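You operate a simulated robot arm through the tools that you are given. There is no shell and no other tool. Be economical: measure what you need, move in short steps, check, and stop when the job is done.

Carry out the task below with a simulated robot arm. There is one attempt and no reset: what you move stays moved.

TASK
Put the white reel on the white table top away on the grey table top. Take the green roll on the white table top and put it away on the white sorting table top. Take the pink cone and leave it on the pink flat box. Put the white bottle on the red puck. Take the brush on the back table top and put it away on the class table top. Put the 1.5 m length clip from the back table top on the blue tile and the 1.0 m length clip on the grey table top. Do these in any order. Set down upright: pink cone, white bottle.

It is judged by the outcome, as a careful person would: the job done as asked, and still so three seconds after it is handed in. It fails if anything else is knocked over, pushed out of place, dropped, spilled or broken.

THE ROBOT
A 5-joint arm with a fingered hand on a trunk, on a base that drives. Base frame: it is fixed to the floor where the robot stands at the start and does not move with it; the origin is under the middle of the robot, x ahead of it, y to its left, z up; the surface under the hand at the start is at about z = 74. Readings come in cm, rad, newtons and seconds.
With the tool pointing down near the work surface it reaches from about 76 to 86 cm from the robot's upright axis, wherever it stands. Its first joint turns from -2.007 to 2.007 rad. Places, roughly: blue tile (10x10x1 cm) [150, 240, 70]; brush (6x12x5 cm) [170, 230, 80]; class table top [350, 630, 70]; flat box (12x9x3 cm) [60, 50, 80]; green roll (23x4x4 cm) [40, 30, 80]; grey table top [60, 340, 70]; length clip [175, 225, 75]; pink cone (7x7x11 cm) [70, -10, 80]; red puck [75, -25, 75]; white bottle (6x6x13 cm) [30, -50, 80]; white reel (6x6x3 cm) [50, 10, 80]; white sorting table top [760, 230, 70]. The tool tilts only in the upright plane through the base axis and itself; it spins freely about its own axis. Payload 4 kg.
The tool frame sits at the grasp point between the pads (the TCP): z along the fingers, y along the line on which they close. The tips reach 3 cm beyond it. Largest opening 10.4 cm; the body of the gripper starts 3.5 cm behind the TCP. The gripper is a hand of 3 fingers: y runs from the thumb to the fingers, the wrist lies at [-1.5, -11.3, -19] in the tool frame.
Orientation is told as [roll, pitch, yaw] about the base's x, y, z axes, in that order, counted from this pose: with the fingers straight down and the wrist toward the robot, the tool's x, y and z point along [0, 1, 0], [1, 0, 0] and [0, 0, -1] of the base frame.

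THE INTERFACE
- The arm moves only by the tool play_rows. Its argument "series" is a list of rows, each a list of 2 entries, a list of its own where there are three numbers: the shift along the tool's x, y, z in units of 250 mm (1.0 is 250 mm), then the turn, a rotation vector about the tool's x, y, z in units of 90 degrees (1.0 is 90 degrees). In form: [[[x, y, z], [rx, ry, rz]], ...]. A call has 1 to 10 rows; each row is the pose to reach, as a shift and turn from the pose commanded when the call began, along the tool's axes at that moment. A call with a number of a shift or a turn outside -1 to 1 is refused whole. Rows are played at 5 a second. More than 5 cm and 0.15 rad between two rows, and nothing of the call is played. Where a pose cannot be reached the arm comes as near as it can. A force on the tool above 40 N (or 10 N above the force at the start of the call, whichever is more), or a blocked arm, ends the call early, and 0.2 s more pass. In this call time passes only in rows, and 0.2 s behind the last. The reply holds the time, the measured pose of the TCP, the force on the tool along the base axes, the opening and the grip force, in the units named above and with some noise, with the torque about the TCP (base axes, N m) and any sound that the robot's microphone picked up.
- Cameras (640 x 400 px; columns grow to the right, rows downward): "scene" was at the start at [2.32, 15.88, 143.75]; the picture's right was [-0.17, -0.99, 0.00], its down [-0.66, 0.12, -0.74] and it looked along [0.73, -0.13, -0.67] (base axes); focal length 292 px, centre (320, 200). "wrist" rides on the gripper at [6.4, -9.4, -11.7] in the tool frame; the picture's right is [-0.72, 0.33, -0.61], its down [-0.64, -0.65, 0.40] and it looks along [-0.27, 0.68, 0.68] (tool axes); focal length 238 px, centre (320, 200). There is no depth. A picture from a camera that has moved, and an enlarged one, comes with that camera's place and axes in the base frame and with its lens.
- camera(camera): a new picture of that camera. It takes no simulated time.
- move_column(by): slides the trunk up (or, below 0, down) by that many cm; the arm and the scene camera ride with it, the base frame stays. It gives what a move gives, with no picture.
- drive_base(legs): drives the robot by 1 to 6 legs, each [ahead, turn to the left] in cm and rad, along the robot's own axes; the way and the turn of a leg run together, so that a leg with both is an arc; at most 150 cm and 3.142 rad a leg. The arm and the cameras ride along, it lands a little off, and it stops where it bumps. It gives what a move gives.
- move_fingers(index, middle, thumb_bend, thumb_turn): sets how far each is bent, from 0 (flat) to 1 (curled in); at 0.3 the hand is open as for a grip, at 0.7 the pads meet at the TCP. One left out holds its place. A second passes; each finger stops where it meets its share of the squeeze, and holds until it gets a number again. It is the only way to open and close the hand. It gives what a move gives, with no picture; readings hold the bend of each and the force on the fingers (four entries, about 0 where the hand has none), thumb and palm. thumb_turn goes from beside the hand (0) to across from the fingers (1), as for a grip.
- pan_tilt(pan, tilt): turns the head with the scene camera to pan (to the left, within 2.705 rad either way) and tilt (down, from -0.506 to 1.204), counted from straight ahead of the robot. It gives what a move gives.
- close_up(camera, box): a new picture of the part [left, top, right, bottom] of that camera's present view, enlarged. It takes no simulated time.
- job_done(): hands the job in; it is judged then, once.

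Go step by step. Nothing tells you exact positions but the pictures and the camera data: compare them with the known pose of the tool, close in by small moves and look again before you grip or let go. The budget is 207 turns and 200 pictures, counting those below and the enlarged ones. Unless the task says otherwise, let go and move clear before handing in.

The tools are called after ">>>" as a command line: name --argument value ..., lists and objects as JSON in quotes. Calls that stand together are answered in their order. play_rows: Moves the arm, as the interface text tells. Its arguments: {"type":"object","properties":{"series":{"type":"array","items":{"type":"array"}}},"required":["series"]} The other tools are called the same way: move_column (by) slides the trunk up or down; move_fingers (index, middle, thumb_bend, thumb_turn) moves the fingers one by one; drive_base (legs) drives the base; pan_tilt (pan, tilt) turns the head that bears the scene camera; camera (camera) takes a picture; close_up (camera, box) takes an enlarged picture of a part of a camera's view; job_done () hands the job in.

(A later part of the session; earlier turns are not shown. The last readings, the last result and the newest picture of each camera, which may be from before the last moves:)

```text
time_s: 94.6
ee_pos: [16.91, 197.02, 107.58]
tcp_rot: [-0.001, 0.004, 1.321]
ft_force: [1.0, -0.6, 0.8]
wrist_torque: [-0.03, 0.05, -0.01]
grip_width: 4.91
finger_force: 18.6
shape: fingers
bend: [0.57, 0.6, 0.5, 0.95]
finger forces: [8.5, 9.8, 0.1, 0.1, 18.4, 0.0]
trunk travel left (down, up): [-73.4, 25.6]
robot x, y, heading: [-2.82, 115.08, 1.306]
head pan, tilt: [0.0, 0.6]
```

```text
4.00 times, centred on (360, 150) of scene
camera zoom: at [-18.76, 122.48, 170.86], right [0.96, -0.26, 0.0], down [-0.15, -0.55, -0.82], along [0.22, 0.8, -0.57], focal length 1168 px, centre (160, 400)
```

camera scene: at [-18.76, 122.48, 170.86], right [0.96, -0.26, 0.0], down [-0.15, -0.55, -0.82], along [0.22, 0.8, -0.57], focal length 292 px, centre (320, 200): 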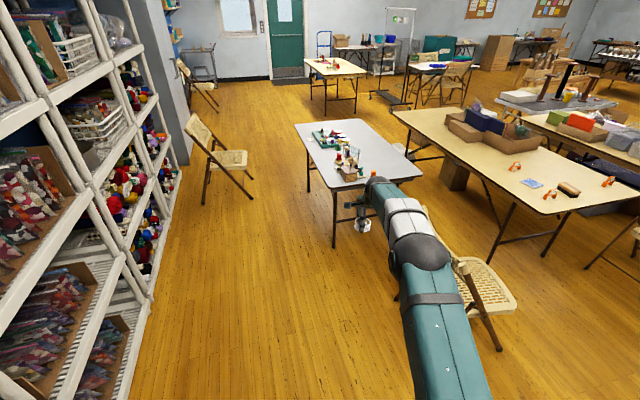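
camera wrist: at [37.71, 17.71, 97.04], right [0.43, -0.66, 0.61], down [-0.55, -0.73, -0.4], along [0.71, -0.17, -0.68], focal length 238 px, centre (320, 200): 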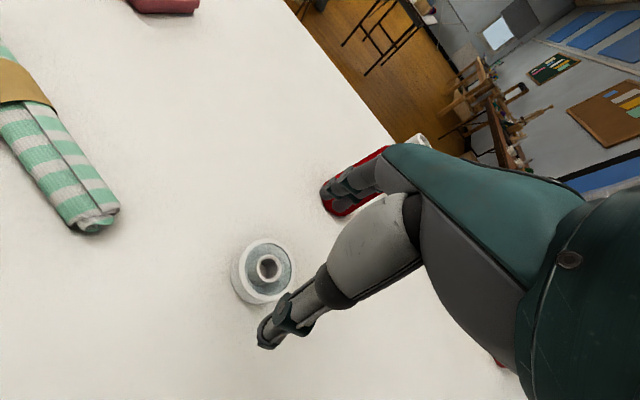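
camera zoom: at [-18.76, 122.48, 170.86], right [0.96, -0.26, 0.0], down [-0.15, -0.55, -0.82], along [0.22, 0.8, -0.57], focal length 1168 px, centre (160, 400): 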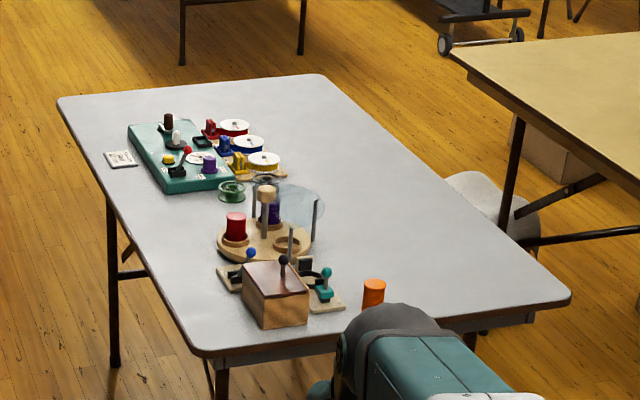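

The right side of the grey table is free around (78,290). I'll go to about (20,228) and turn toward it.

>>> drive_base --legs '[[0, 0.065], [114, 0], [0, -0.57]]'

>>> camera --camera "scene"

>>> camera --camera "wrist"

```text
time_s: 102.5
ee_pos: [77.42, 289.13, 107.63]
tcp_rot: [-0.002, 0.003, 0.805]
ft_force: [0.3, -0.3, -0.7]
wrist_torque: [0.01, -0.01, -0.02]
grip_width: 4.91
finger_force: 18.0
shape: fingers
bend: [0.57, 0.6, 0.5, 0.95]
finger forces: [8.7, 9.7, 0.0, 0.0, 18.1, 0.0]
trunk travel left (down, up): [-73.4, 25.6]
robot x, y, heading: [19.71, 227.58, 0.793]
head pan, tilt: [0.0, 0.6]
```

```text
134 pictures are left
camera scene: at [9.81, 241.75, 170.87], right [0.71, -0.7, 0.0], down [-0.4, -0.4, -0.82], along [0.58, 0.59, -0.57], focal length 292 px, centre (320, 200)
```

scene: 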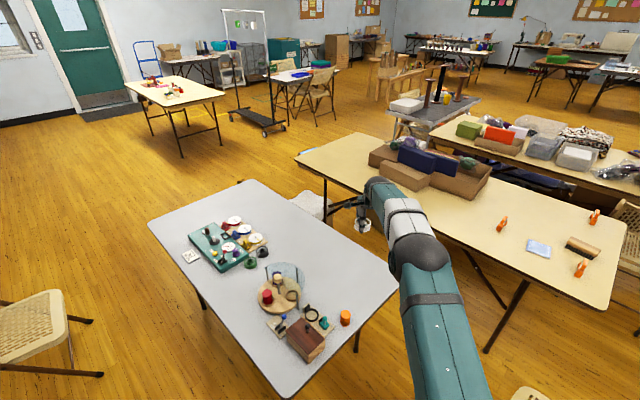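

```text
133 pictures are left
camera wrist: at [66.38, 286.91, 119.42], right [0.75, -0.26, 0.61], down [0.01, -0.92, -0.4], along [0.67, 0.3, -0.68], focal length 238 px, centre (320, 200)
```

wrist: 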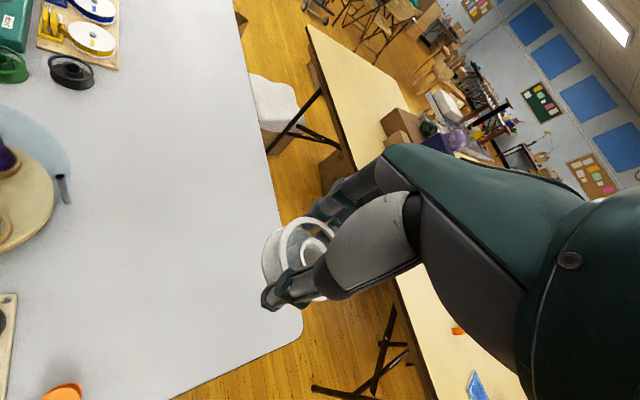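

Good: the tool is over empty grey table, about 12–15 cm from the edges. Lowering toward the surface.

>>> move_column --by -26

>>> camera --camera "wrist"

>>> camera --camera "scene"

```text
time_s: 105.2
ee_pos: [77.4, 289.24, 81.8]
tcp_rot: [-0.003, 0.005, 0.805]
ft_force: [-0.3, -0.1, 0.3]
wrist_torque: [-0.03, 0.02, 0.02]
grip_width: 4.91
finger_force: 18.3
shape: fingers
bend: [0.57, 0.6, 0.5, 0.95]
finger forces: [8.6, 9.6, 0.0, 0.0, 18.1, 0.1]
trunk travel left (down, up): [-47.4, 51.6]
robot x, y, heading: [19.87, 227.63, 0.797]
head pan, tilt: [0.0, 0.6]
```

```text
132 pictures are left
camera wrist: at [66.35, 286.92, 93.43], right [0.75, -0.26, 0.61], down [0.01, -0.92, -0.4], along [0.67, 0.3, -0.68], focal length 238 px, centre (320, 200)
```

wrist: 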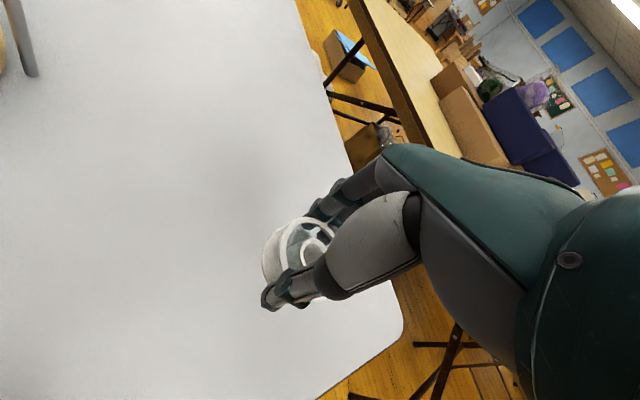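

```text
131 pictures are left
camera scene: at [9.77, 241.76, 144.87], right [0.71, -0.7, 0.0], down [-0.4, -0.4, -0.83], along [0.58, 0.59, -0.56], focal length 292 px, centre (320, 200)
```

scene: 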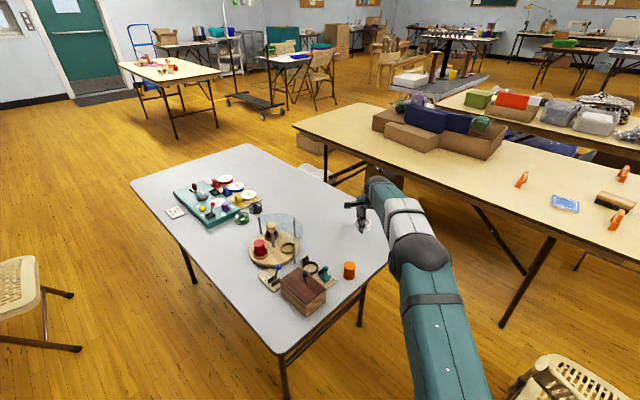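

Still well above the table. Lowering further in steps.

>>> move_column --by -3

>>> move_column --by -0.8

>>> camera --camera "wrist"

```text
time_s: 105.9
ee_pos: [77.39, 289.33, 78.73]
tcp_rot: [-0.004, 0.003, 0.804]
ft_force: [-1.1, -0.9, 0.4]
wrist_torque: [-0.01, 0.02, 0.02]
grip_width: 4.91
finger_force: 17.9
shape: fingers
bend: [0.57, 0.6, 0.5, 0.95]
finger forces: [8.6, 9.7, 0.1, 0.0, 18.1, 0.0]
trunk travel left (down, up): [-44.4, 54.6]
robot x, y, heading: [19.72, 227.27, 0.796]
head pan, tilt: [0.0, 0.6]
```

```text
time_s: 106.5
ee_pos: [77.37, 289.16, 77.96]
tcp_rot: [-0.003, 0.003, 0.803]
ft_force: [0.1, 0.7, -0.4]
wrist_torque: [0.0, -0.02, -0.03]
grip_width: 4.89
finger_force: 18.3
shape: fingers
bend: [0.57, 0.6, 0.5, 0.95]
finger forces: [8.6, 9.7, 0.0, 0.0, 18.2, 0.0]
trunk travel left (down, up): [-43.6, 55.4]
robot x, y, heading: [19.77, 227.4, 0.788]
head pan, tilt: [0.0, 0.6]
```

```text
130 pictures are left
camera wrist: at [66.35, 286.92, 89.63], right [0.75, -0.26, 0.61], down [0.01, -0.92, -0.4], along [0.67, 0.3, -0.68], focal length 238 px, centre (320, 200)
```

wrist: 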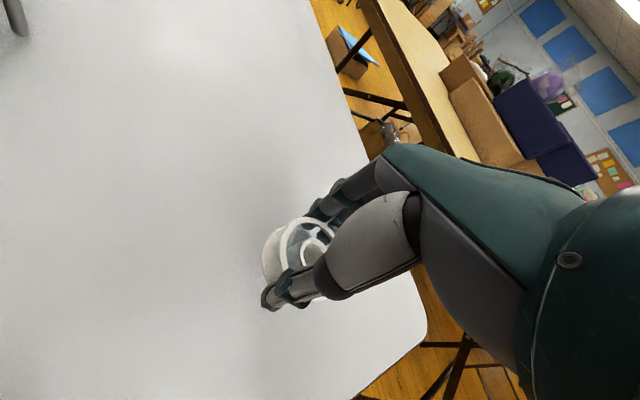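

>>> move_column --by -0.6

>>> move_column --by -0.6

>>> move_column --by -0.6

>>> close_up --camera "scene" --box '[320, 150, 420, 250]'

```text
time_s: 107.0
ee_pos: [77.38, 289.25, 77.27]
tcp_rot: [-0.002, 0.002, 0.804]
ft_force: [0.3, 0.7, 0.3]
wrist_torque: [0.01, 0.0, 0.02]
grip_width: 4.92
finger_force: 18.7
shape: fingers
bend: [0.57, 0.6, 0.5, 0.95]
finger forces: [8.6, 9.7, 0.0, 0.0, 18.1, 0.0]
trunk travel left (down, up): [-43.0, 56.0]
robot x, y, heading: [20.22, 227.4, 0.789]
head pan, tilt: [0.0, 0.6]
```

```text
time_s: 107.6
ee_pos: [77.4, 289.24, 76.64]
tcp_rot: [-0.001, 0.003, 0.804]
ft_force: [-0.7, 0.3, 1.5]
wrist_torque: [-0.01, 0.0, 0.03]
grip_width: 4.92
finger_force: 18.3
shape: fingers
bend: [0.57, 0.6, 0.5, 0.95]
finger forces: [8.6, 9.7, 0.0, 0.1, 18.1, 0.0]
trunk travel left (down, up): [-42.4, 56.6]
robot x, y, heading: [19.73, 227.56, 0.792]
head pan, tilt: [0.0, 0.6]
```

```text
time_s: 108.1
ee_pos: [77.32, 289.27, 76.15]
tcp_rot: [-0.002, 0.003, 0.805]
ft_force: [0.2, -0.8, -0.2]
wrist_torque: [0.01, 0.01, 0.01]
grip_width: 4.9
finger_force: 17.7
shape: fingers
bend: [0.57, 0.6, 0.5, 0.95]
finger forces: [8.6, 9.7, 0.1, 0.1, 18.1, 0.1]
trunk travel left (down, up): [-41.8, 57.2]
robot x, y, heading: [19.96, 227.91, 0.795]
head pan, tilt: [0.0, 0.6]
```

```text
4.00 times, centred on (370, 200) of scene
camera zoom: at [9.77, 241.76, 139.26], right [0.71, -0.7, 0.0], down [-0.4, -0.4, -0.83], along [0.58, 0.59, -0.56], focal length 1168 px, centre (120, 200)
```

zoom: 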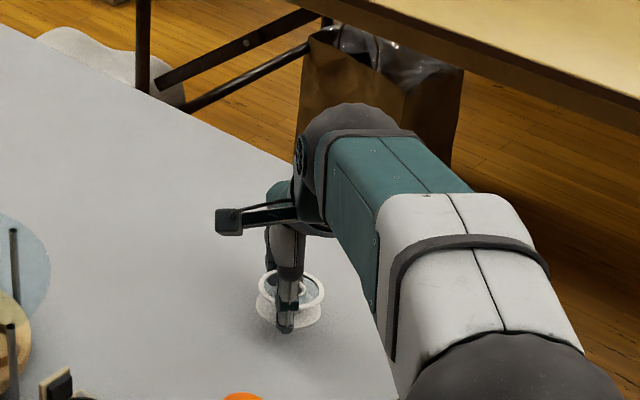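

>>> move_column --by -0.5

>>> move_column --by -0.5

>>> close_up --camera "scene" --box '[350, 190, 420, 240]'

```text
time_s: 108.7
ee_pos: [77.39, 289.21, 75.55]
tcp_rot: [-0.002, 0.002, 0.804]
ft_force: [-0.5, 0.0, 0.3]
wrist_torque: [0.03, -0.01, 0.01]
grip_width: 4.89
finger_force: 17.9
shape: fingers
bend: [0.57, 0.6, 0.5, 0.95]
finger forces: [8.5, 9.7, 0.1, 0.0, 18.0, 0.1]
trunk travel left (down, up): [-41.3, 57.7]
robot x, y, heading: [19.67, 227.67, 0.79]
head pan, tilt: [0.0, 0.6]
```

```text
time_s: 109.2
ee_pos: [77.33, 289.37, 75.0]
tcp_rot: [0.0, 0.003, 0.805]
ft_force: [0.1, 0.3, 0.5]
wrist_torque: [-0.01, -0.04, 0.02]
grip_width: 4.9
finger_force: 18.4
shape: fingers
bend: [0.57, 0.6, 0.5, 0.95]
finger forces: [8.6, 9.6, 0.0, 0.0, 18.2, 0.0]
trunk travel left (down, up): [-40.8, 58.2]
robot x, y, heading: [20.0, 227.55, 0.794]
head pan, tilt: [0.0, 0.6]
```

```text
8.00 times, centred on (385, 215) of scene
camera zoom: at [9.77, 241.76, 138.26], right [0.71, -0.7, 0.0], down [-0.4, -0.4, -0.83], along [0.58, 0.59, -0.56], focal length 2336 px, centre (-200, 80)
```

zoom: 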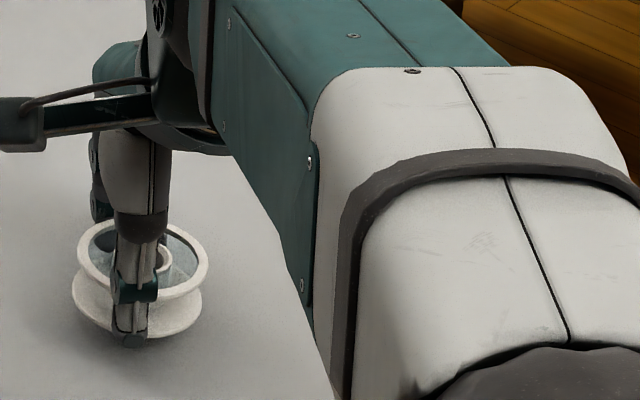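

Close, with the shadow tightening. A bit more.

>>> move_column --by -0.5

>>> move_column --by -0.5

>>> move_column --by -0.4

```text
time_s: 109.7
ee_pos: [77.42, 289.27, 74.55]
tcp_rot: [-0.001, 0.0, 0.806]
ft_force: [0.0, -0.1, 0.4]
wrist_torque: [-0.01, -0.02, 0.03]
grip_width: 4.9
finger_force: 19.1
shape: fingers
bend: [0.57, 0.6, 0.5, 0.95]
finger forces: [8.6, 9.7, 0.1, 0.0, 18.2, 0.0]
trunk travel left (down, up): [-40.3, 58.7]
robot x, y, heading: [20.03, 227.64, 0.789]
head pan, tilt: [0.0, 0.6]
```

```text
time_s: 110.3
ee_pos: [77.36, 289.16, 74.03]
tcp_rot: [-0.002, 0.004, 0.804]
ft_force: [1.0, 0.5, -0.2]
wrist_torque: [0.01, 0.0, 0.03]
grip_width: 4.88
finger_force: 18.1
shape: fingers
bend: [0.57, 0.6, 0.5, 0.95]
finger forces: [8.6, 9.7, 0.0, 0.0, 18.1, 0.0]
trunk travel left (down, up): [-39.8, 59.2]
robot x, y, heading: [19.96, 227.58, 0.794]
head pan, tilt: [0.0, 0.6]
```

```text
time_s: 110.8
ee_pos: [77.27, 289.17, 73.69]
tcp_rot: [-0.001, 0.003, 0.804]
ft_force: [-0.4, 0.0, 2.1]
wrist_torque: [-0.01, -0.03, 0.01]
grip_width: 4.89
finger_force: 18.7
shape: fingers
bend: [0.58, 0.6, 0.5, 0.95]
finger forces: [8.5, 9.9, 0.0, 0.1, 18.5, 0.0]
trunk travel left (down, up): [-39.4, 59.6]
robot x, y, heading: [20.1, 227.66, 0.793]
head pan, tilt: [0.0, 0.6]
```

>>> move_column --by -0.2

>>> move_fingers --index 0.3 --middle 0.3 --thumb_bend 0.3

>>> move_column --by 32

>>> camera --camera "wrist"

>>> pan_tilt --pan -0.4 --tilt 0.55

>>> camera --camera "scene"

```text
time_s: 111.3
ee_pos: [77.39, 289.17, 73.65]
tcp_rot: [-0.002, 0.001, 0.807]
ft_force: [0.0, 0.4, 6.5]
wrist_torque: [0.05, -0.12, 0.03]
grip_width: 4.86
finger_force: 19.2
shape: fingers
bend: [0.58, 0.6, 0.5, 0.95]
finger forces: [8.8, 10.7, 0.0, 0.1, 19.3, 0.1]
trunk travel left (down, up): [-39.2, 59.8]
robot x, y, heading: [20.31, 227.56, 0.793]
head pan, tilt: [0.0, 0.6]
```

```text
time_s: 112.3
ee_pos: [77.28, 289.24, 73.47]
tcp_rot: [-0.002, 0.004, 0.805]
ft_force: [-0.1, -0.3, -0.2]
wrist_torque: [0.03, 0.02, 0.02]
grip_width: 10.26
finger_force: 0.0
shape: fingers
bend: [0.3, 0.3, 0.3, 0.97]
finger forces: [0.0, 0.1, 0.0, 0.1, 0.0, 0.0]
trunk travel left (down, up): [-39.2, 59.8]
robot x, y, heading: [20.03, 227.37, 0.795]
head pan, tilt: [0.0, 0.6]
```

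```text
time_s: 115.5
ee_pos: [77.46, 289.14, 105.72]
tcp_rot: [-0.002, 0.004, 0.806]
ft_force: [0.1, -0.2, -0.2]
wrist_torque: [0.0, 0.0, 0.0]
grip_width: 10.27
finger_force: 0.1
shape: fingers
bend: [0.3, 0.3, 0.3, 0.97]
finger forces: [0.0, 0.1, 0.0, 0.0, 0.0, 0.0]
trunk travel left (down, up): [-71.2, 27.8]
robot x, y, heading: [20.08, 227.18, 0.791]
head pan, tilt: [0.0, 0.6]
```

```text
127 pictures are left
camera wrist: at [66.35, 286.93, 117.21], right [0.75, -0.26, 0.61], down [0.01, -0.92, -0.4], along [0.67, 0.3, -0.68], focal length 238 px, centre (320, 200)
```

wrist: 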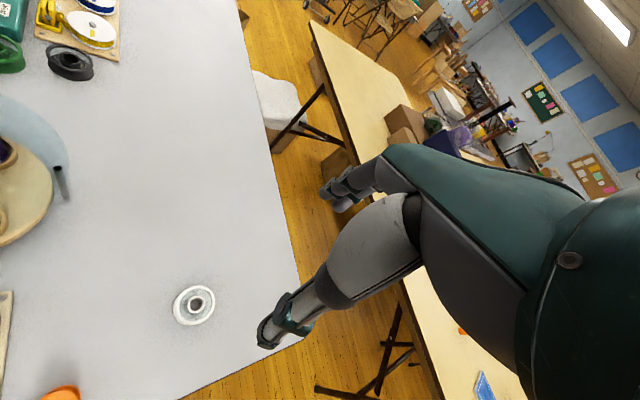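

```text
time_s: 116.4
ee_pos: [77.42, 289.26, 105.5]
tcp_rot: [-0.001, 0.004, 0.803]
ft_force: [0.1, -0.3, 0.9]
wrist_torque: [-0.01, -0.03, 0.03]
grip_width: 10.27
finger_force: 0.0
shape: fingers
bend: [0.3, 0.3, 0.3, 0.97]
finger forces: [0.1, 0.0, 0.0, 0.0, 0.0, 0.0]
trunk travel left (down, up): [-71.2, 27.8]
robot x, y, heading: [20.11, 227.6, 0.797]
head pan, tilt: [-0.4, 0.55]
```

```text
126 pictures are left
camera scene: at [11.86, 238.92, 169.11], right [0.38, -0.92, 0.0], down [-0.48, -0.2, -0.85], along [0.79, 0.33, -0.52], focal length 292 px, centre (320, 200)
```

scene: 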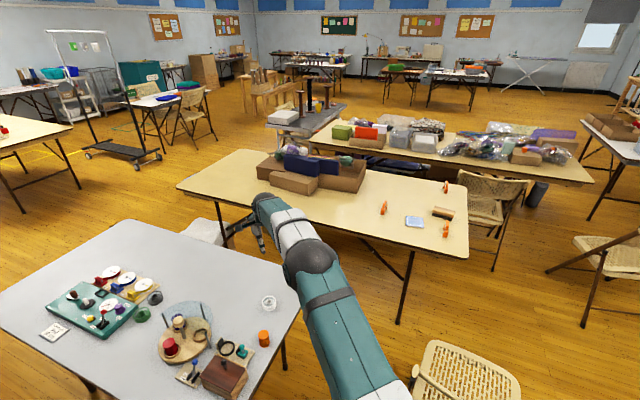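

Reel is on the grey table. Three orange clips, tile and brush lie on the tan table; zooming in to read lengths.

>>> close_up --camera "scene" --box '[360, 170, 470, 250]'

>>> close_up --camera "scene" --box '[425, 170, 470, 250]'

```text
5.00 times, centred on (415, 210) of scene
camera zoom: at [11.86, 238.92, 169.11], right [0.38, -0.92, 0.0], down [-0.48, -0.2, -0.85], along [0.79, 0.33, -0.52], focal length 1460 px, centre (-155, 150)
```

zoom: 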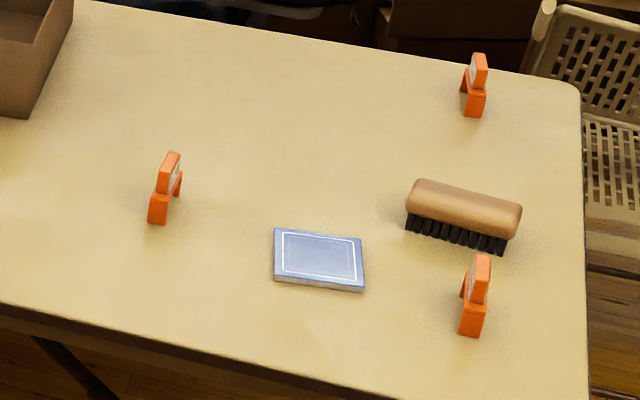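

```text
5.00 times, centred on (448, 210) of scene
camera zoom: at [11.86, 238.92, 169.11], right [0.38, -0.92, 0.0], down [-0.48, -0.2, -0.85], along [0.79, 0.33, -0.52], focal length 1460 px, centre (-318, 150)
```

zoom: 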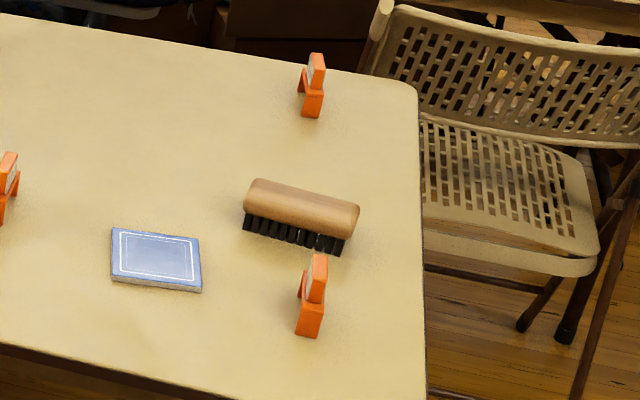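

Tags aren't readable from here. I'll drive around the chair to the south side of the tan table: down to y≈132, then east to x≈148.

>>> drive_base --legs '[[0, -2.39], [97, 0], [0, 1.6], [130, 0], [0, 1.57]]'

>>> pan_tilt --pan 0.0 --tilt 0.6

>>> camera --camera "scene"

>>> camera --camera "wrist"

```text
time_s: 140.9
ee_pos: [147.6, 216.76, 105.51]
tcp_rot: [-0.001, 0.004, 1.599]
ft_force: [-0.3, 0.3, 0.2]
wrist_torque: [0.01, 0.0, 0.02]
grip_width: 10.31
finger_force: 0.2
shape: fingers
bend: [0.3, 0.3, 0.3, 0.97]
finger forces: [0.0, 0.0, 0.0, 0.1, 0.0, 0.1]
trunk travel left (down, up): [-71.2, 27.8]
robot x, y, heading: [151.78, 132.67, 1.588]
head pan, tilt: [-0.4, 0.55]
```

```text
time_s: 141.7
ee_pos: [147.71, 216.8, 105.43]
tcp_rot: [-0.002, 0.004, 1.6]
ft_force: [0.0, 0.4, -0.3]
wrist_torque: [-0.03, -0.01, 0.0]
grip_width: 10.27
finger_force: 0.0
shape: fingers
bend: [0.3, 0.3, 0.3, 0.97]
finger forces: [0.0, 0.0, 0.0, 0.0, 0.1, 0.0]
trunk travel left (down, up): [-71.2, 27.8]
robot x, y, heading: [151.23, 132.91, 1.588]
head pan, tilt: [0.0, 0.6]
```

```text
123 pictures are left
camera scene: at [134.15, 135.24, 168.66], right [1.0, 0.01, 0.0], down [0.01, -0.56, -0.83], along [-0.01, 0.82, -0.56], focal length 292 px, centre (320, 200)
```

scene: 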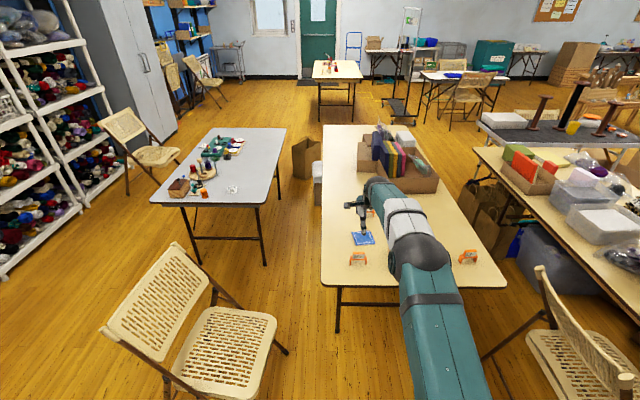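

```text
122 pictures are left
camera wrist: at [141.56, 207.27, 117.22], right [0.71, 0.35, 0.61], down [0.66, -0.64, -0.4], along [0.25, 0.69, -0.68], focal length 238 px, centre (320, 200)
```

wrist: 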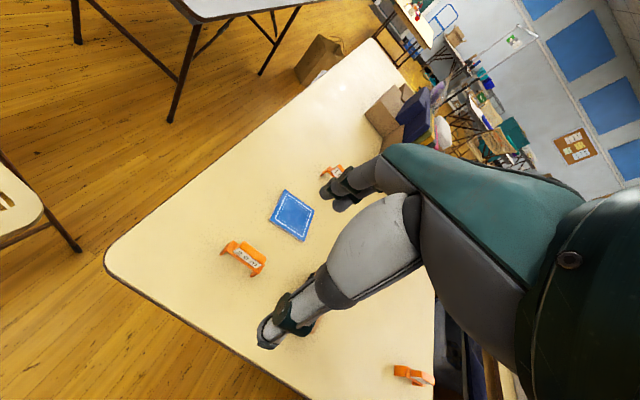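

>>> close_up --camera "wrist" --box '[210, 230, 280, 290]'

>>> close_up --camera "wrist" --box '[310, 155, 360, 185]'

>>> close_up --camera "scene" --box '[330, 200, 490, 280]'

```text
6.67 times, centred on (245, 260) of wrist
camera zoom: at [141.56, 207.27, 117.22], right [0.71, 0.35, 0.61], down [0.66, -0.64, -0.4], along [0.25, 0.69, -0.68], focal length 1589 px, centre (820, -200)
```

zoom: 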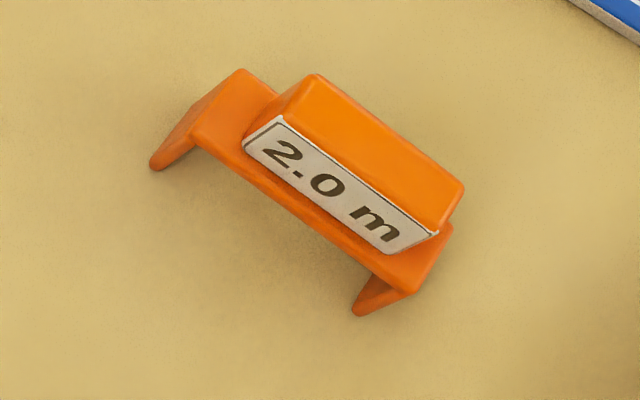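

```text
12.80 times, centred on (335, 170) of wrist
camera zoom: at [141.56, 207.27, 117.22], right [0.71, 0.35, 0.61], down [0.66, -0.64, -0.4], along [0.25, 0.69, -0.68], focal length 3051 px, centre (128, 584)
```

zoom: 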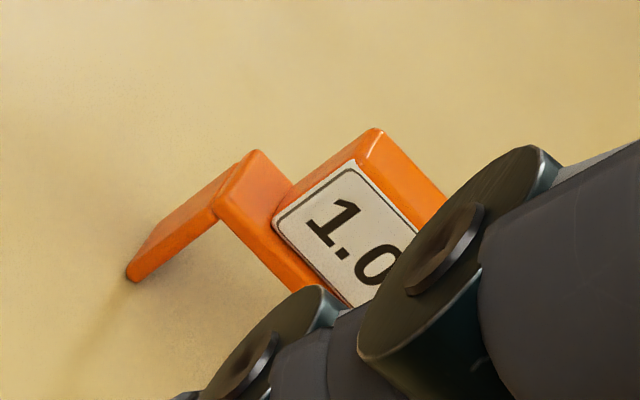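

```text
4.00 times, centred on (410, 240) of scene
camera zoom: at [134.15, 135.24, 168.66], right [1.0, 0.01, 0.0], down [0.01, -0.56, -0.83], along [-0.01, 0.82, -0.56], focal length 1168 px, centre (-40, 40)
```

zoom: 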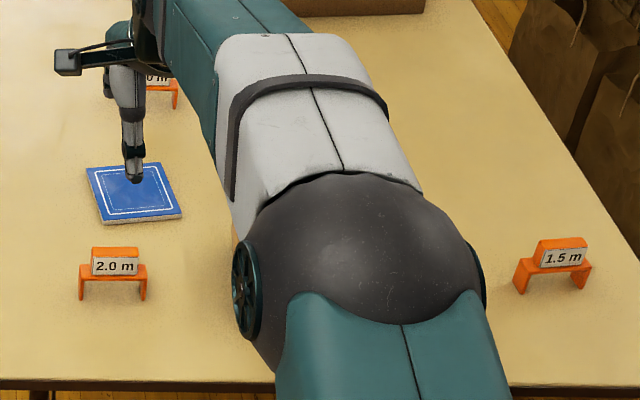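

Labels read: 2.0 m is the near-left clip, 1.0 m the far one at about (157,260), 1.5 m the right one at about (198,227). I'll look at the chairs to the right before moving.

>>> pan_tilt --pan -0.9 --tilt 0.9

>>> camera --camera "scene"

>>> pan_tilt --pan -1.9 --tilt 0.9

>>> camera --camera "scene"

```text
time_s: 142.9
ee_pos: [147.63, 216.64, 105.53]
tcp_rot: [-0.003, 0.002, 1.601]
ft_force: [1.1, -0.3, -0.7]
wrist_torque: [-0.01, 0.04, -0.03]
grip_width: 10.27
finger_force: 0.0
shape: fingers
bend: [0.3, 0.3, 0.3, 0.97]
finger forces: [0.0, 0.0, 0.0, 0.0, 0.1, 0.0]
trunk travel left (down, up): [-71.2, 27.8]
robot x, y, heading: [151.34, 132.41, 1.584]
head pan, tilt: [-0.901, 0.901]
```

```text
118 pictures are left
camera scene: at [140.12, 131.19, 166.19], right [0.63, -0.77, 0.0], down [-0.61, -0.5, -0.62], along [0.48, 0.39, -0.78], focal length 292 px, centre (320, 200)
```

scene: 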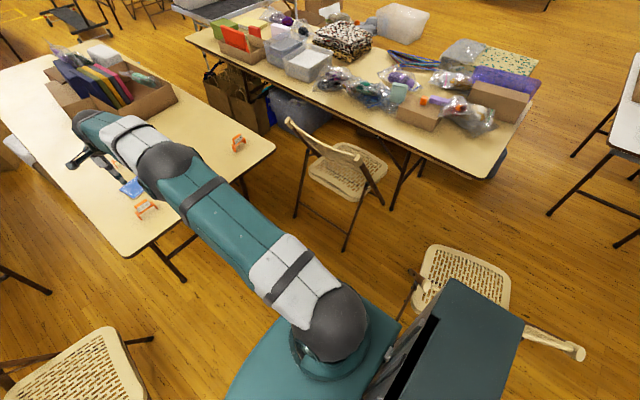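

```text
time_s: 144.2
ee_pos: [147.68, 216.72, 105.47]
tcp_rot: [-0.001, 0.003, 1.6]
ft_force: [-0.2, -0.2, 0.2]
wrist_torque: [0.02, 0.0, 0.03]
grip_width: 10.29
finger_force: 0.1
shape: fingers
bend: [0.3, 0.3, 0.3, 0.97]
finger forces: [0.0, 0.0, 0.0, 0.1, 0.0, 0.1]
trunk travel left (down, up): [-71.2, 27.8]
robot x, y, heading: [151.58, 133.0, 1.59]
head pan, tilt: [-1.901, 0.901]
```

```text
117 pictures are left
camera scene: at [141.46, 124.08, 166.19], right [-0.31, -0.95, 0.0], down [-0.75, 0.24, -0.62], along [0.59, -0.19, -0.78], focal length 292 px, centre (320, 200)
```

scene: 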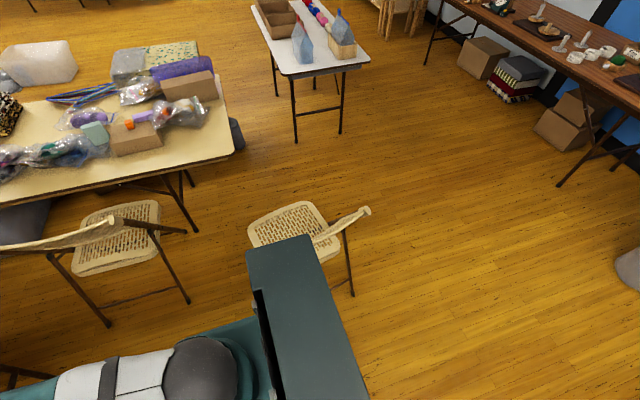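

Chairs leave a gap: I can stand near (184,167). I'll raise the arm, go north, then east, then face the 1.5 m clip.

>>> move_column --by 10

>>> drive_base --legs '[[30, 0], [0, -1.45], [32, 0], [0, 1.2]]'

>>> pan_tilt --pan 0.1 --tilt 0.9

>>> camera --camera "scene"

>>> camera --camera "wrist"

```text
time_s: 145.5
ee_pos: [147.57, 216.79, 115.43]
tcp_rot: [-0.002, 0.004, 1.6]
ft_force: [0.6, 0.2, 0.3]
wrist_torque: [0.0, 0.0, -0.01]
grip_width: 10.31
finger_force: 0.0
shape: fingers
bend: [0.3, 0.3, 0.3, 0.97]
finger forces: [0.1, 0.0, 0.0, 0.0, 0.0, 0.0]
trunk travel left (down, up): [-81.2, 17.8]
robot x, y, heading: [151.5, 132.38, 1.587]
head pan, tilt: [-1.901, 0.901]
```

```text
time_s: 155.9
ee_pos: [202.08, 248.67, 115.43]
tcp_rot: [-0.001, 0.004, 1.324]
ft_force: [-0.6, 0.3, -0.6]
wrist_torque: [0.0, -0.03, 0.01]
grip_width: 10.26
finger_force: 0.0
shape: fingers
bend: [0.3, 0.3, 0.3, 0.97]
finger forces: [0.1, 0.0, 0.0, 0.0, 0.0, 0.0]
trunk travel left (down, up): [-81.2, 17.8]
robot x, y, heading: [182.7, 166.99, 1.308]
head pan, tilt: [-1.901, 0.901]
```

```text
time_s: 157.8
ee_pos: [202.12, 248.64, 115.49]
tcp_rot: [-0.003, 0.005, 1.323]
ft_force: [0.1, -0.1, 0.0]
wrist_torque: [-0.02, 0.05, 0.01]
grip_width: 10.27
finger_force: 0.0
shape: fingers
bend: [0.3, 0.3, 0.3, 0.97]
finger forces: [0.0, 0.0, 0.1, 0.1, 0.0, 0.0]
trunk travel left (down, up): [-81.2, 17.8]
robot x, y, heading: [182.83, 166.97, 1.304]
head pan, tilt: [0.099, 0.901]
```

```text
116 pictures are left
camera scene: at [165.74, 172.94, 176.19], right [0.99, -0.16, 0.0], down [-0.13, -0.77, -0.62], along [0.1, 0.61, -0.78], focal length 292 px, centre (320, 200)
```

scene: 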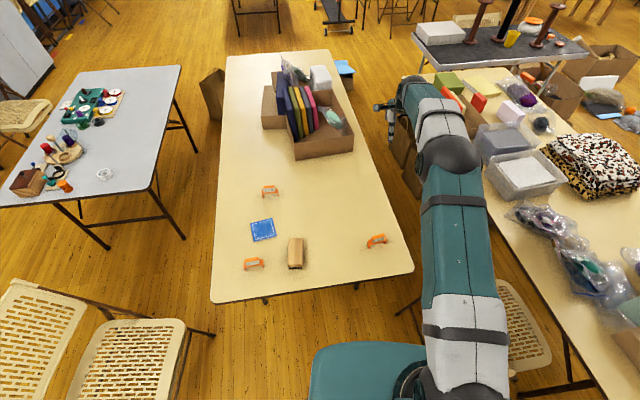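

```text
115 pictures are left
camera wrist: at [193.69, 241.25, 127.22], right [0.78, 0.14, 0.61], down [0.46, -0.79, -0.4], along [0.43, 0.59, -0.68], focal length 238 px, centre (320, 200)
```

wrist: 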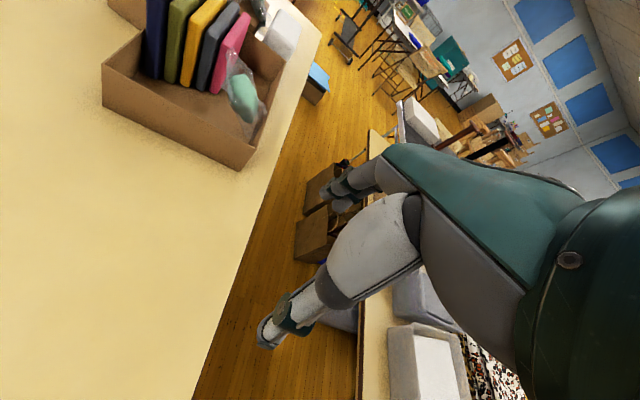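

Great overhead view. Zooming in for positions and orientations.

>>> close_up --camera "scene" --box '[230, 170, 410, 280]'

```text
3.56 times, centred on (320, 225) of scene
camera zoom: at [165.74, 172.94, 176.19], right [0.99, -0.16, 0.0], down [-0.13, -0.77, -0.62], along [0.1, 0.61, -0.78], focal length 1038 px, centre (320, 111)
```

zoom: 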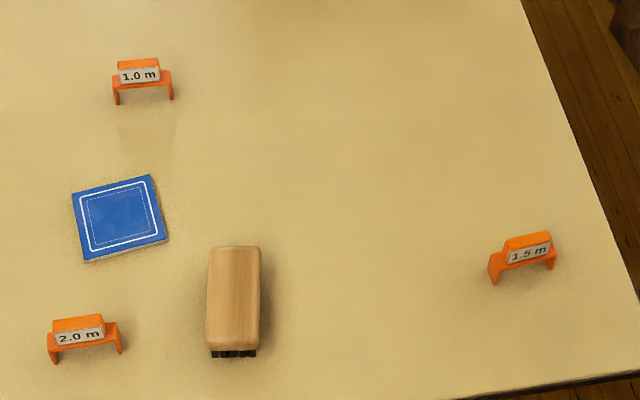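

1.5 m clip centre is about (198,227.8), nearly square to me. Retracting and raising the tool above it.

>>> play_rows --series '[[[-0.007, -0.12, -0.114], [0, 0, 0.002]], [[-0.014, -0.241, -0.229], [0, 0, 0.004]], [[-0.021, -0.362, -0.343], [0, 0, 0.006]], [[-0.027, -0.482, -0.457], [0, 0, 0.008]], [[-0.034, -0.603, -0.571], [0, 0, 0.01]], [[-0.041, -0.723, -0.686], [0, 0, 0.012]], [[-0.048, -0.844, -0.8], [0, 0, 0.0146]]]'

>>> camera --camera "scene"

```text
time_s: 159.4
ee_pos: [198.07, 227.78, 135.86]
tcp_rot: [-0.002, 0.003, 1.299]
ft_force: [0.7, -0.6, 0.1]
wrist_torque: [0.03, -0.02, 0.04]
grip_width: 10.3
finger_force: 0.0
shape: fingers
bend: [0.3, 0.3, 0.3, 0.97]
finger forces: [0.0, 0.0, 0.1, 0.0, 0.1, 0.0]
trunk travel left (down, up): [-81.2, 17.8]
robot x, y, heading: [182.81, 166.54, 1.309]
head pan, tilt: [0.099, 0.901]
```

```text
113 pictures are left
camera scene: at [165.69, 172.71, 176.18], right [0.99, -0.16, 0.0], down [-0.13, -0.77, -0.62], along [0.1, 0.61, -0.78], focal length 292 px, centre (320, 200)
```

scene: 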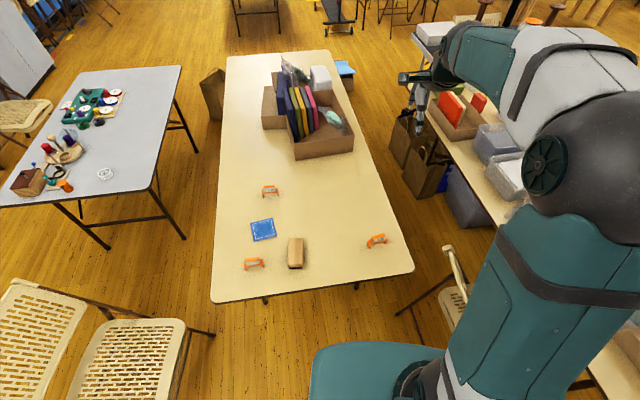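

Lowering the column toward the clip.

>>> move_column --by -42

>>> camera --camera "wrist"

>>> camera --camera "scene"

```text
refused: -42 is not a number from -40 to 40
```

```text
112 pictures are left
camera wrist: at [189.43, 220.5, 147.49], right [0.78, 0.12, 0.61], down [0.44, -0.8, -0.4], along [0.44, 0.59, -0.68], focal length 238 px, centre (320, 200)
```

wrist: 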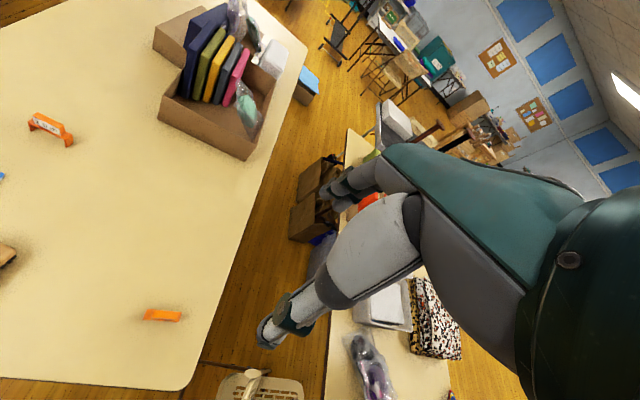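

```text
111 pictures are left
camera scene: at [165.69, 172.71, 176.18], right [0.99, -0.16, 0.0], down [-0.13, -0.77, -0.62], along [0.1, 0.61, -0.78], focal length 292 px, centre (320, 200)
```

scene: 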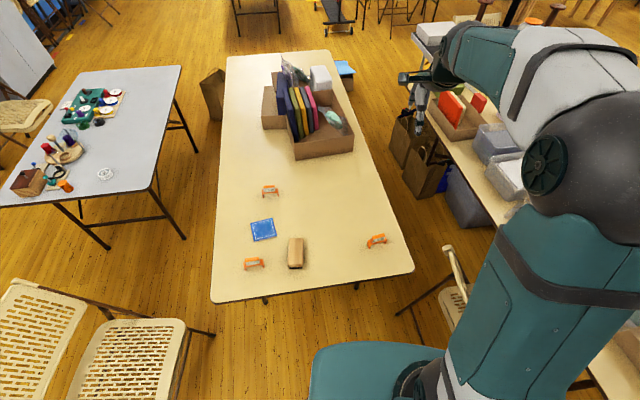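

Column moves are limited to 40 cm; lowering 38, then checking.

>>> move_column --by -38

>>> camera --camera "wrist"

>>> camera --camera "scene"

```text
time_s: 163.1
ee_pos: [197.98, 228.04, 97.63]
tcp_rot: [0.001, 0.004, 1.3]
ft_force: [-0.4, -1.1, -0.2]
wrist_torque: [0.01, 0.05, 0.02]
grip_width: 10.3
finger_force: 0.1
shape: fingers
bend: [0.3, 0.3, 0.3, 0.97]
finger forces: [0.1, 0.0, 0.0, 0.0, 0.1, 0.0]
trunk travel left (down, up): [-43.2, 55.8]
robot x, y, heading: [182.51, 166.96, 1.305]
head pan, tilt: [0.099, 0.901]
```

```text
110 pictures are left
camera wrist: at [189.48, 220.72, 109.4], right [0.78, 0.12, 0.61], down [0.44, -0.8, -0.4], along [0.44, 0.58, -0.68], focal length 238 px, centre (320, 200)
```

wrist: 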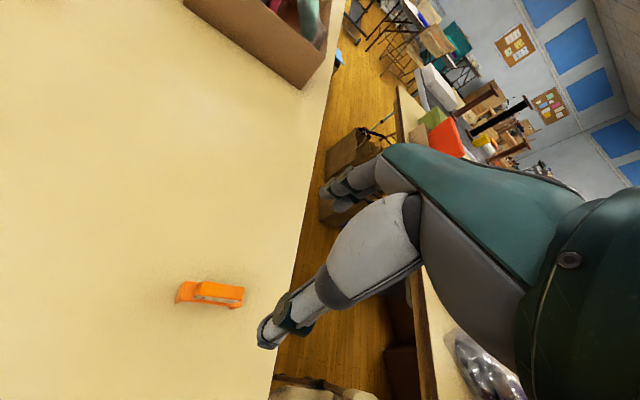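

```text
109 pictures are left
camera scene: at [165.74, 172.93, 138.19], right [0.99, -0.16, 0.0], down [-0.13, -0.77, -0.62], along [0.1, 0.61, -0.78], focal length 292 px, centre (320, 200)
```

scene: 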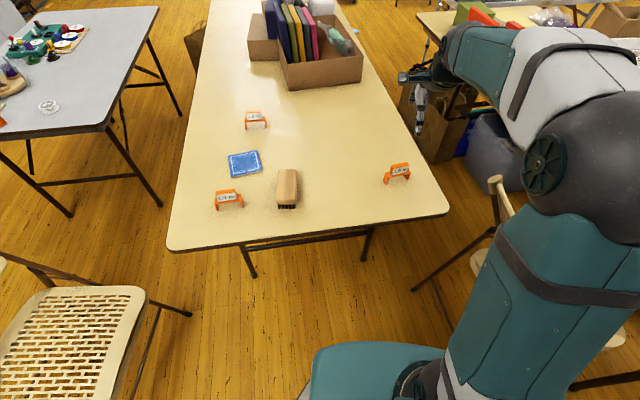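

>>> move_column --by -10

>>> close_up --camera "wrist" --box '[160, 200, 360, 360]'

>>> close_up --camera "scene" --box '[340, 60, 500, 200]'

```text
time_s: 164.4
ee_pos: [198.01, 228.06, 87.71]
tcp_rot: [-0.001, 0.005, 1.299]
ft_force: [0.6, 0.1, 0.1]
wrist_torque: [0.03, 0.0, -0.01]
grip_width: 10.28
finger_force: 0.0
shape: fingers
bend: [0.3, 0.3, 0.3, 0.97]
finger forces: [0.0, 0.1, 0.1, 0.0, 0.1, 0.0]
trunk travel left (down, up): [-33.2, 65.8]
robot x, y, heading: [182.81, 166.81, 1.305]
head pan, tilt: [0.099, 0.901]
```

```text
2.50 times, centred on (260, 280) of wrist
camera zoom: at [189.48, 220.72, 99.41], right [0.78, 0.12, 0.61], down [0.44, -0.8, -0.4], along [0.44, 0.58, -0.68], focal length 596 px, centre (470, 0)
```

zoom: 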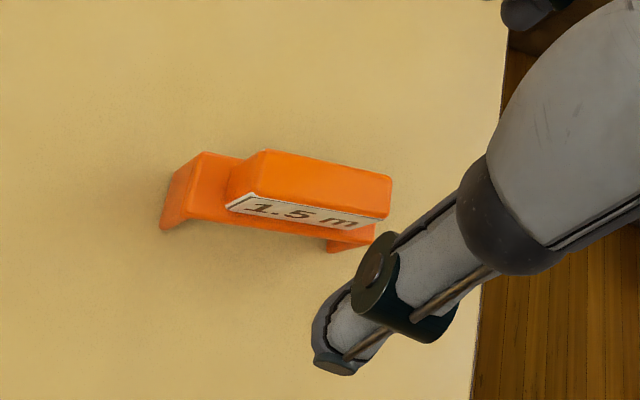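

```text
2.86 times, centred on (420, 130) of scene
camera zoom: at [165.74, 172.92, 128.19], right [0.99, -0.16, 0.0], down [-0.13, -0.77, -0.62], along [0.1, 0.61, -0.78], focal length 834 px, centre (34, 400)
```

zoom: 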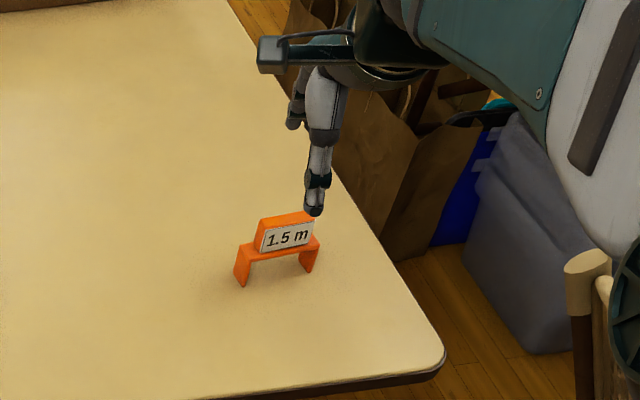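

Aligned within half a centimetre. Fine shift and lower to grip height.

>>> play_rows --series '[[[0.01, -0.018, 0], [0, 0, 0]]]'

>>> move_column --by -10.3

>>> close_up --camera "wrist" --box '[160, 160, 400, 360]'

```text
time_s: 164.8
ee_pos: [197.68, 227.63, 87.65]
tcp_rot: [0.003, 0.003, 1.304]
ft_force: [-0.2, 0.6, 0.4]
wrist_torque: [0.0, -0.03, -0.01]
grip_width: 10.28
finger_force: 0.1
shape: fingers
bend: [0.3, 0.3, 0.3, 0.97]
finger forces: [0.0, 0.1, 0.0, 0.0, 0.0, 0.1]
trunk travel left (down, up): [-33.2, 65.8]
robot x, y, heading: [182.56, 166.72, 1.307]
head pan, tilt: [0.099, 0.901]
```

```text
time_s: 166.2
ee_pos: [197.74, 227.5, 77.33]
tcp_rot: [0.001, 0.003, 1.301]
ft_force: [0.2, -0.3, 0.5]
wrist_torque: [-0.01, -0.04, 0.01]
grip_width: 10.29
finger_force: 0.1
shape: fingers
bend: [0.3, 0.3, 0.3, 0.97]
finger forces: [0.0, 0.0, 0.0, 0.0, 0.0, 0.0]
trunk travel left (down, up): [-22.9, 76.1]
robot x, y, heading: [182.49, 166.4, 1.307]
head pan, tilt: [0.099, 0.901]
```

```text
2.00 times, centred on (280, 260) of wrist
camera zoom: at [189.17, 220.29, 89.11], right [0.78, 0.12, 0.61], down [0.44, -0.8, -0.4], along [0.44, 0.59, -0.68], focal length 477 px, centre (400, 80)
```

zoom: 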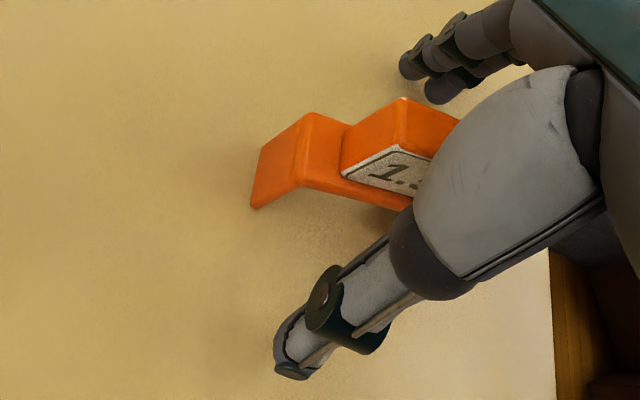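

>>> move_fingers --index 0.8 --middle 0.8 --thumb_bend 0.8

>>> close_up --camera "wrist" --box '[160, 160, 400, 360]'

```text
time_s: 167.2
ee_pos: [197.69, 227.49, 77.47]
tcp_rot: [0.001, 0.004, 1.301]
ft_force: [0.3, 0.2, -0.5]
wrist_torque: [0.01, -0.02, -0.02]
grip_width: 0.0
finger_force: 0.4
shape: fingers
bend: [0.77, 0.8, 0.73, 0.97]
finger forces: [0.1, 0.1, 0.1, 0.0, 0.0, 0.0]
trunk travel left (down, up): [-22.9, 76.1]
robot x, y, heading: [182.53, 166.54, 1.309]
head pan, tilt: [0.099, 0.901]
```

```text
2.00 times, centred on (280, 260) of wrist
camera zoom: at [189.17, 220.29, 89.1], right [0.78, 0.12, 0.61], down [0.44, -0.8, -0.4], along [0.44, 0.59, -0.68], focal length 477 px, centre (400, 80)
```

zoom: 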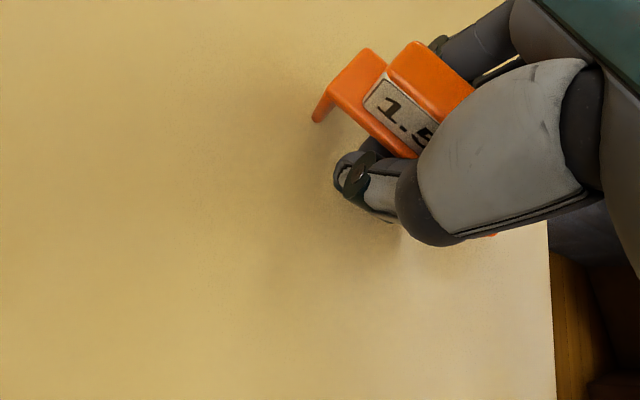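

The fingertips closed under the arch, not on the tag. Reopening to see how the clip sits.

>>> move_fingers --index 0.3 --middle 0.3 --thumb_bend 0.3

>>> close_up --camera "wrist" --box '[160, 160, 400, 360]'

>>> camera --camera "scene"

```text
time_s: 168.2
ee_pos: [197.78, 227.57, 77.3]
tcp_rot: [0.002, 0.005, 1.302]
ft_force: [1.2, -0.5, 0.2]
wrist_torque: [0.0, 0.03, 0.03]
grip_width: 10.27
finger_force: 0.1
shape: fingers
bend: [0.3, 0.3, 0.3, 0.97]
finger forces: [0.1, 0.1, 0.0, 0.1, 0.1, 0.1]
trunk travel left (down, up): [-22.9, 76.1]
robot x, y, heading: [182.73, 166.6, 1.308]
head pan, tilt: [0.099, 0.901]
```

```text
2.00 times, centred on (280, 260) of wrist
camera zoom: at [189.17, 220.29, 89.1], right [0.78, 0.12, 0.61], down [0.44, -0.8, -0.4], along [0.44, 0.59, -0.68], focal length 477 px, centre (400, 80)
```

zoom: 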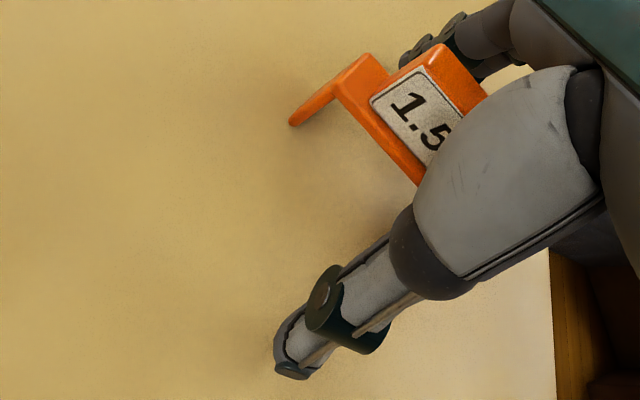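

```text
103 pictures are left
camera scene: at [165.74, 172.93, 117.88], right [0.99, -0.16, 0.0], down [-0.13, -0.77, -0.62], along [0.1, 0.61, -0.78], focal length 292 px, centre (320, 200)
```

scene: 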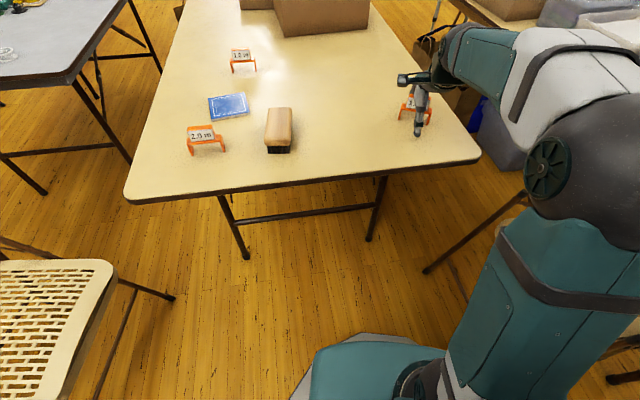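

>>> move_column --by 14

>>> close_up --camera "wrist" --box '[160, 160, 400, 360]'

>>> close_up --camera "scene" --box '[340, 60, 500, 200]'

```text
time_s: 169.8
ee_pos: [197.77, 227.53, 91.28]
tcp_rot: [0.001, 0.004, 1.302]
ft_force: [0.6, 0.1, 0.0]
wrist_torque: [-0.01, -0.02, 0.01]
grip_width: 10.28
finger_force: 0.0
shape: fingers
bend: [0.3, 0.3, 0.3, 0.97]
finger forces: [0.0, 0.0, 0.0, 0.1, 0.0, 0.0]
trunk travel left (down, up): [-36.9, 62.1]
robot x, y, heading: [182.51, 166.67, 1.309]
head pan, tilt: [0.099, 0.901]
```

```text
2.00 times, centred on (280, 260) of wrist
camera zoom: at [189.17, 220.29, 103.09], right [0.78, 0.12, 0.61], down [0.44, -0.8, -0.4], along [0.44, 0.59, -0.68], focal length 477 px, centre (400, 80)
```

zoom: 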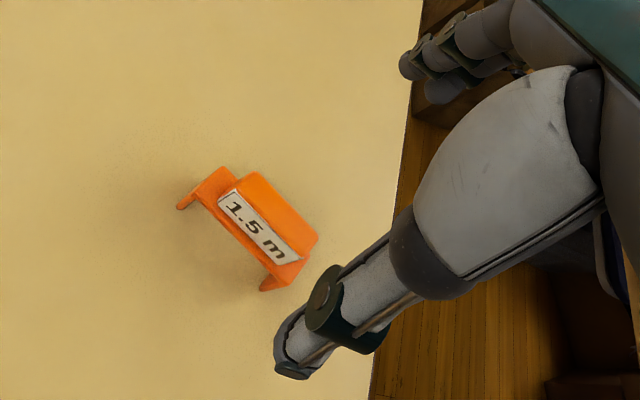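

```text
2.86 times, centred on (420, 130) of scene
camera zoom: at [165.74, 172.93, 131.88], right [0.99, -0.16, 0.0], down [-0.13, -0.77, -0.62], along [0.1, 0.61, -0.78], focal length 834 px, centre (34, 400)
```

zoom: 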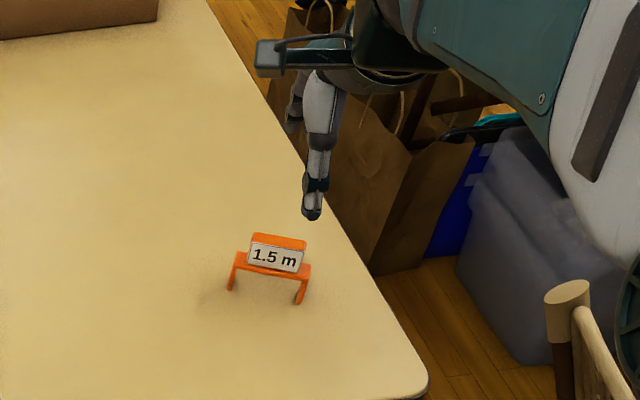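

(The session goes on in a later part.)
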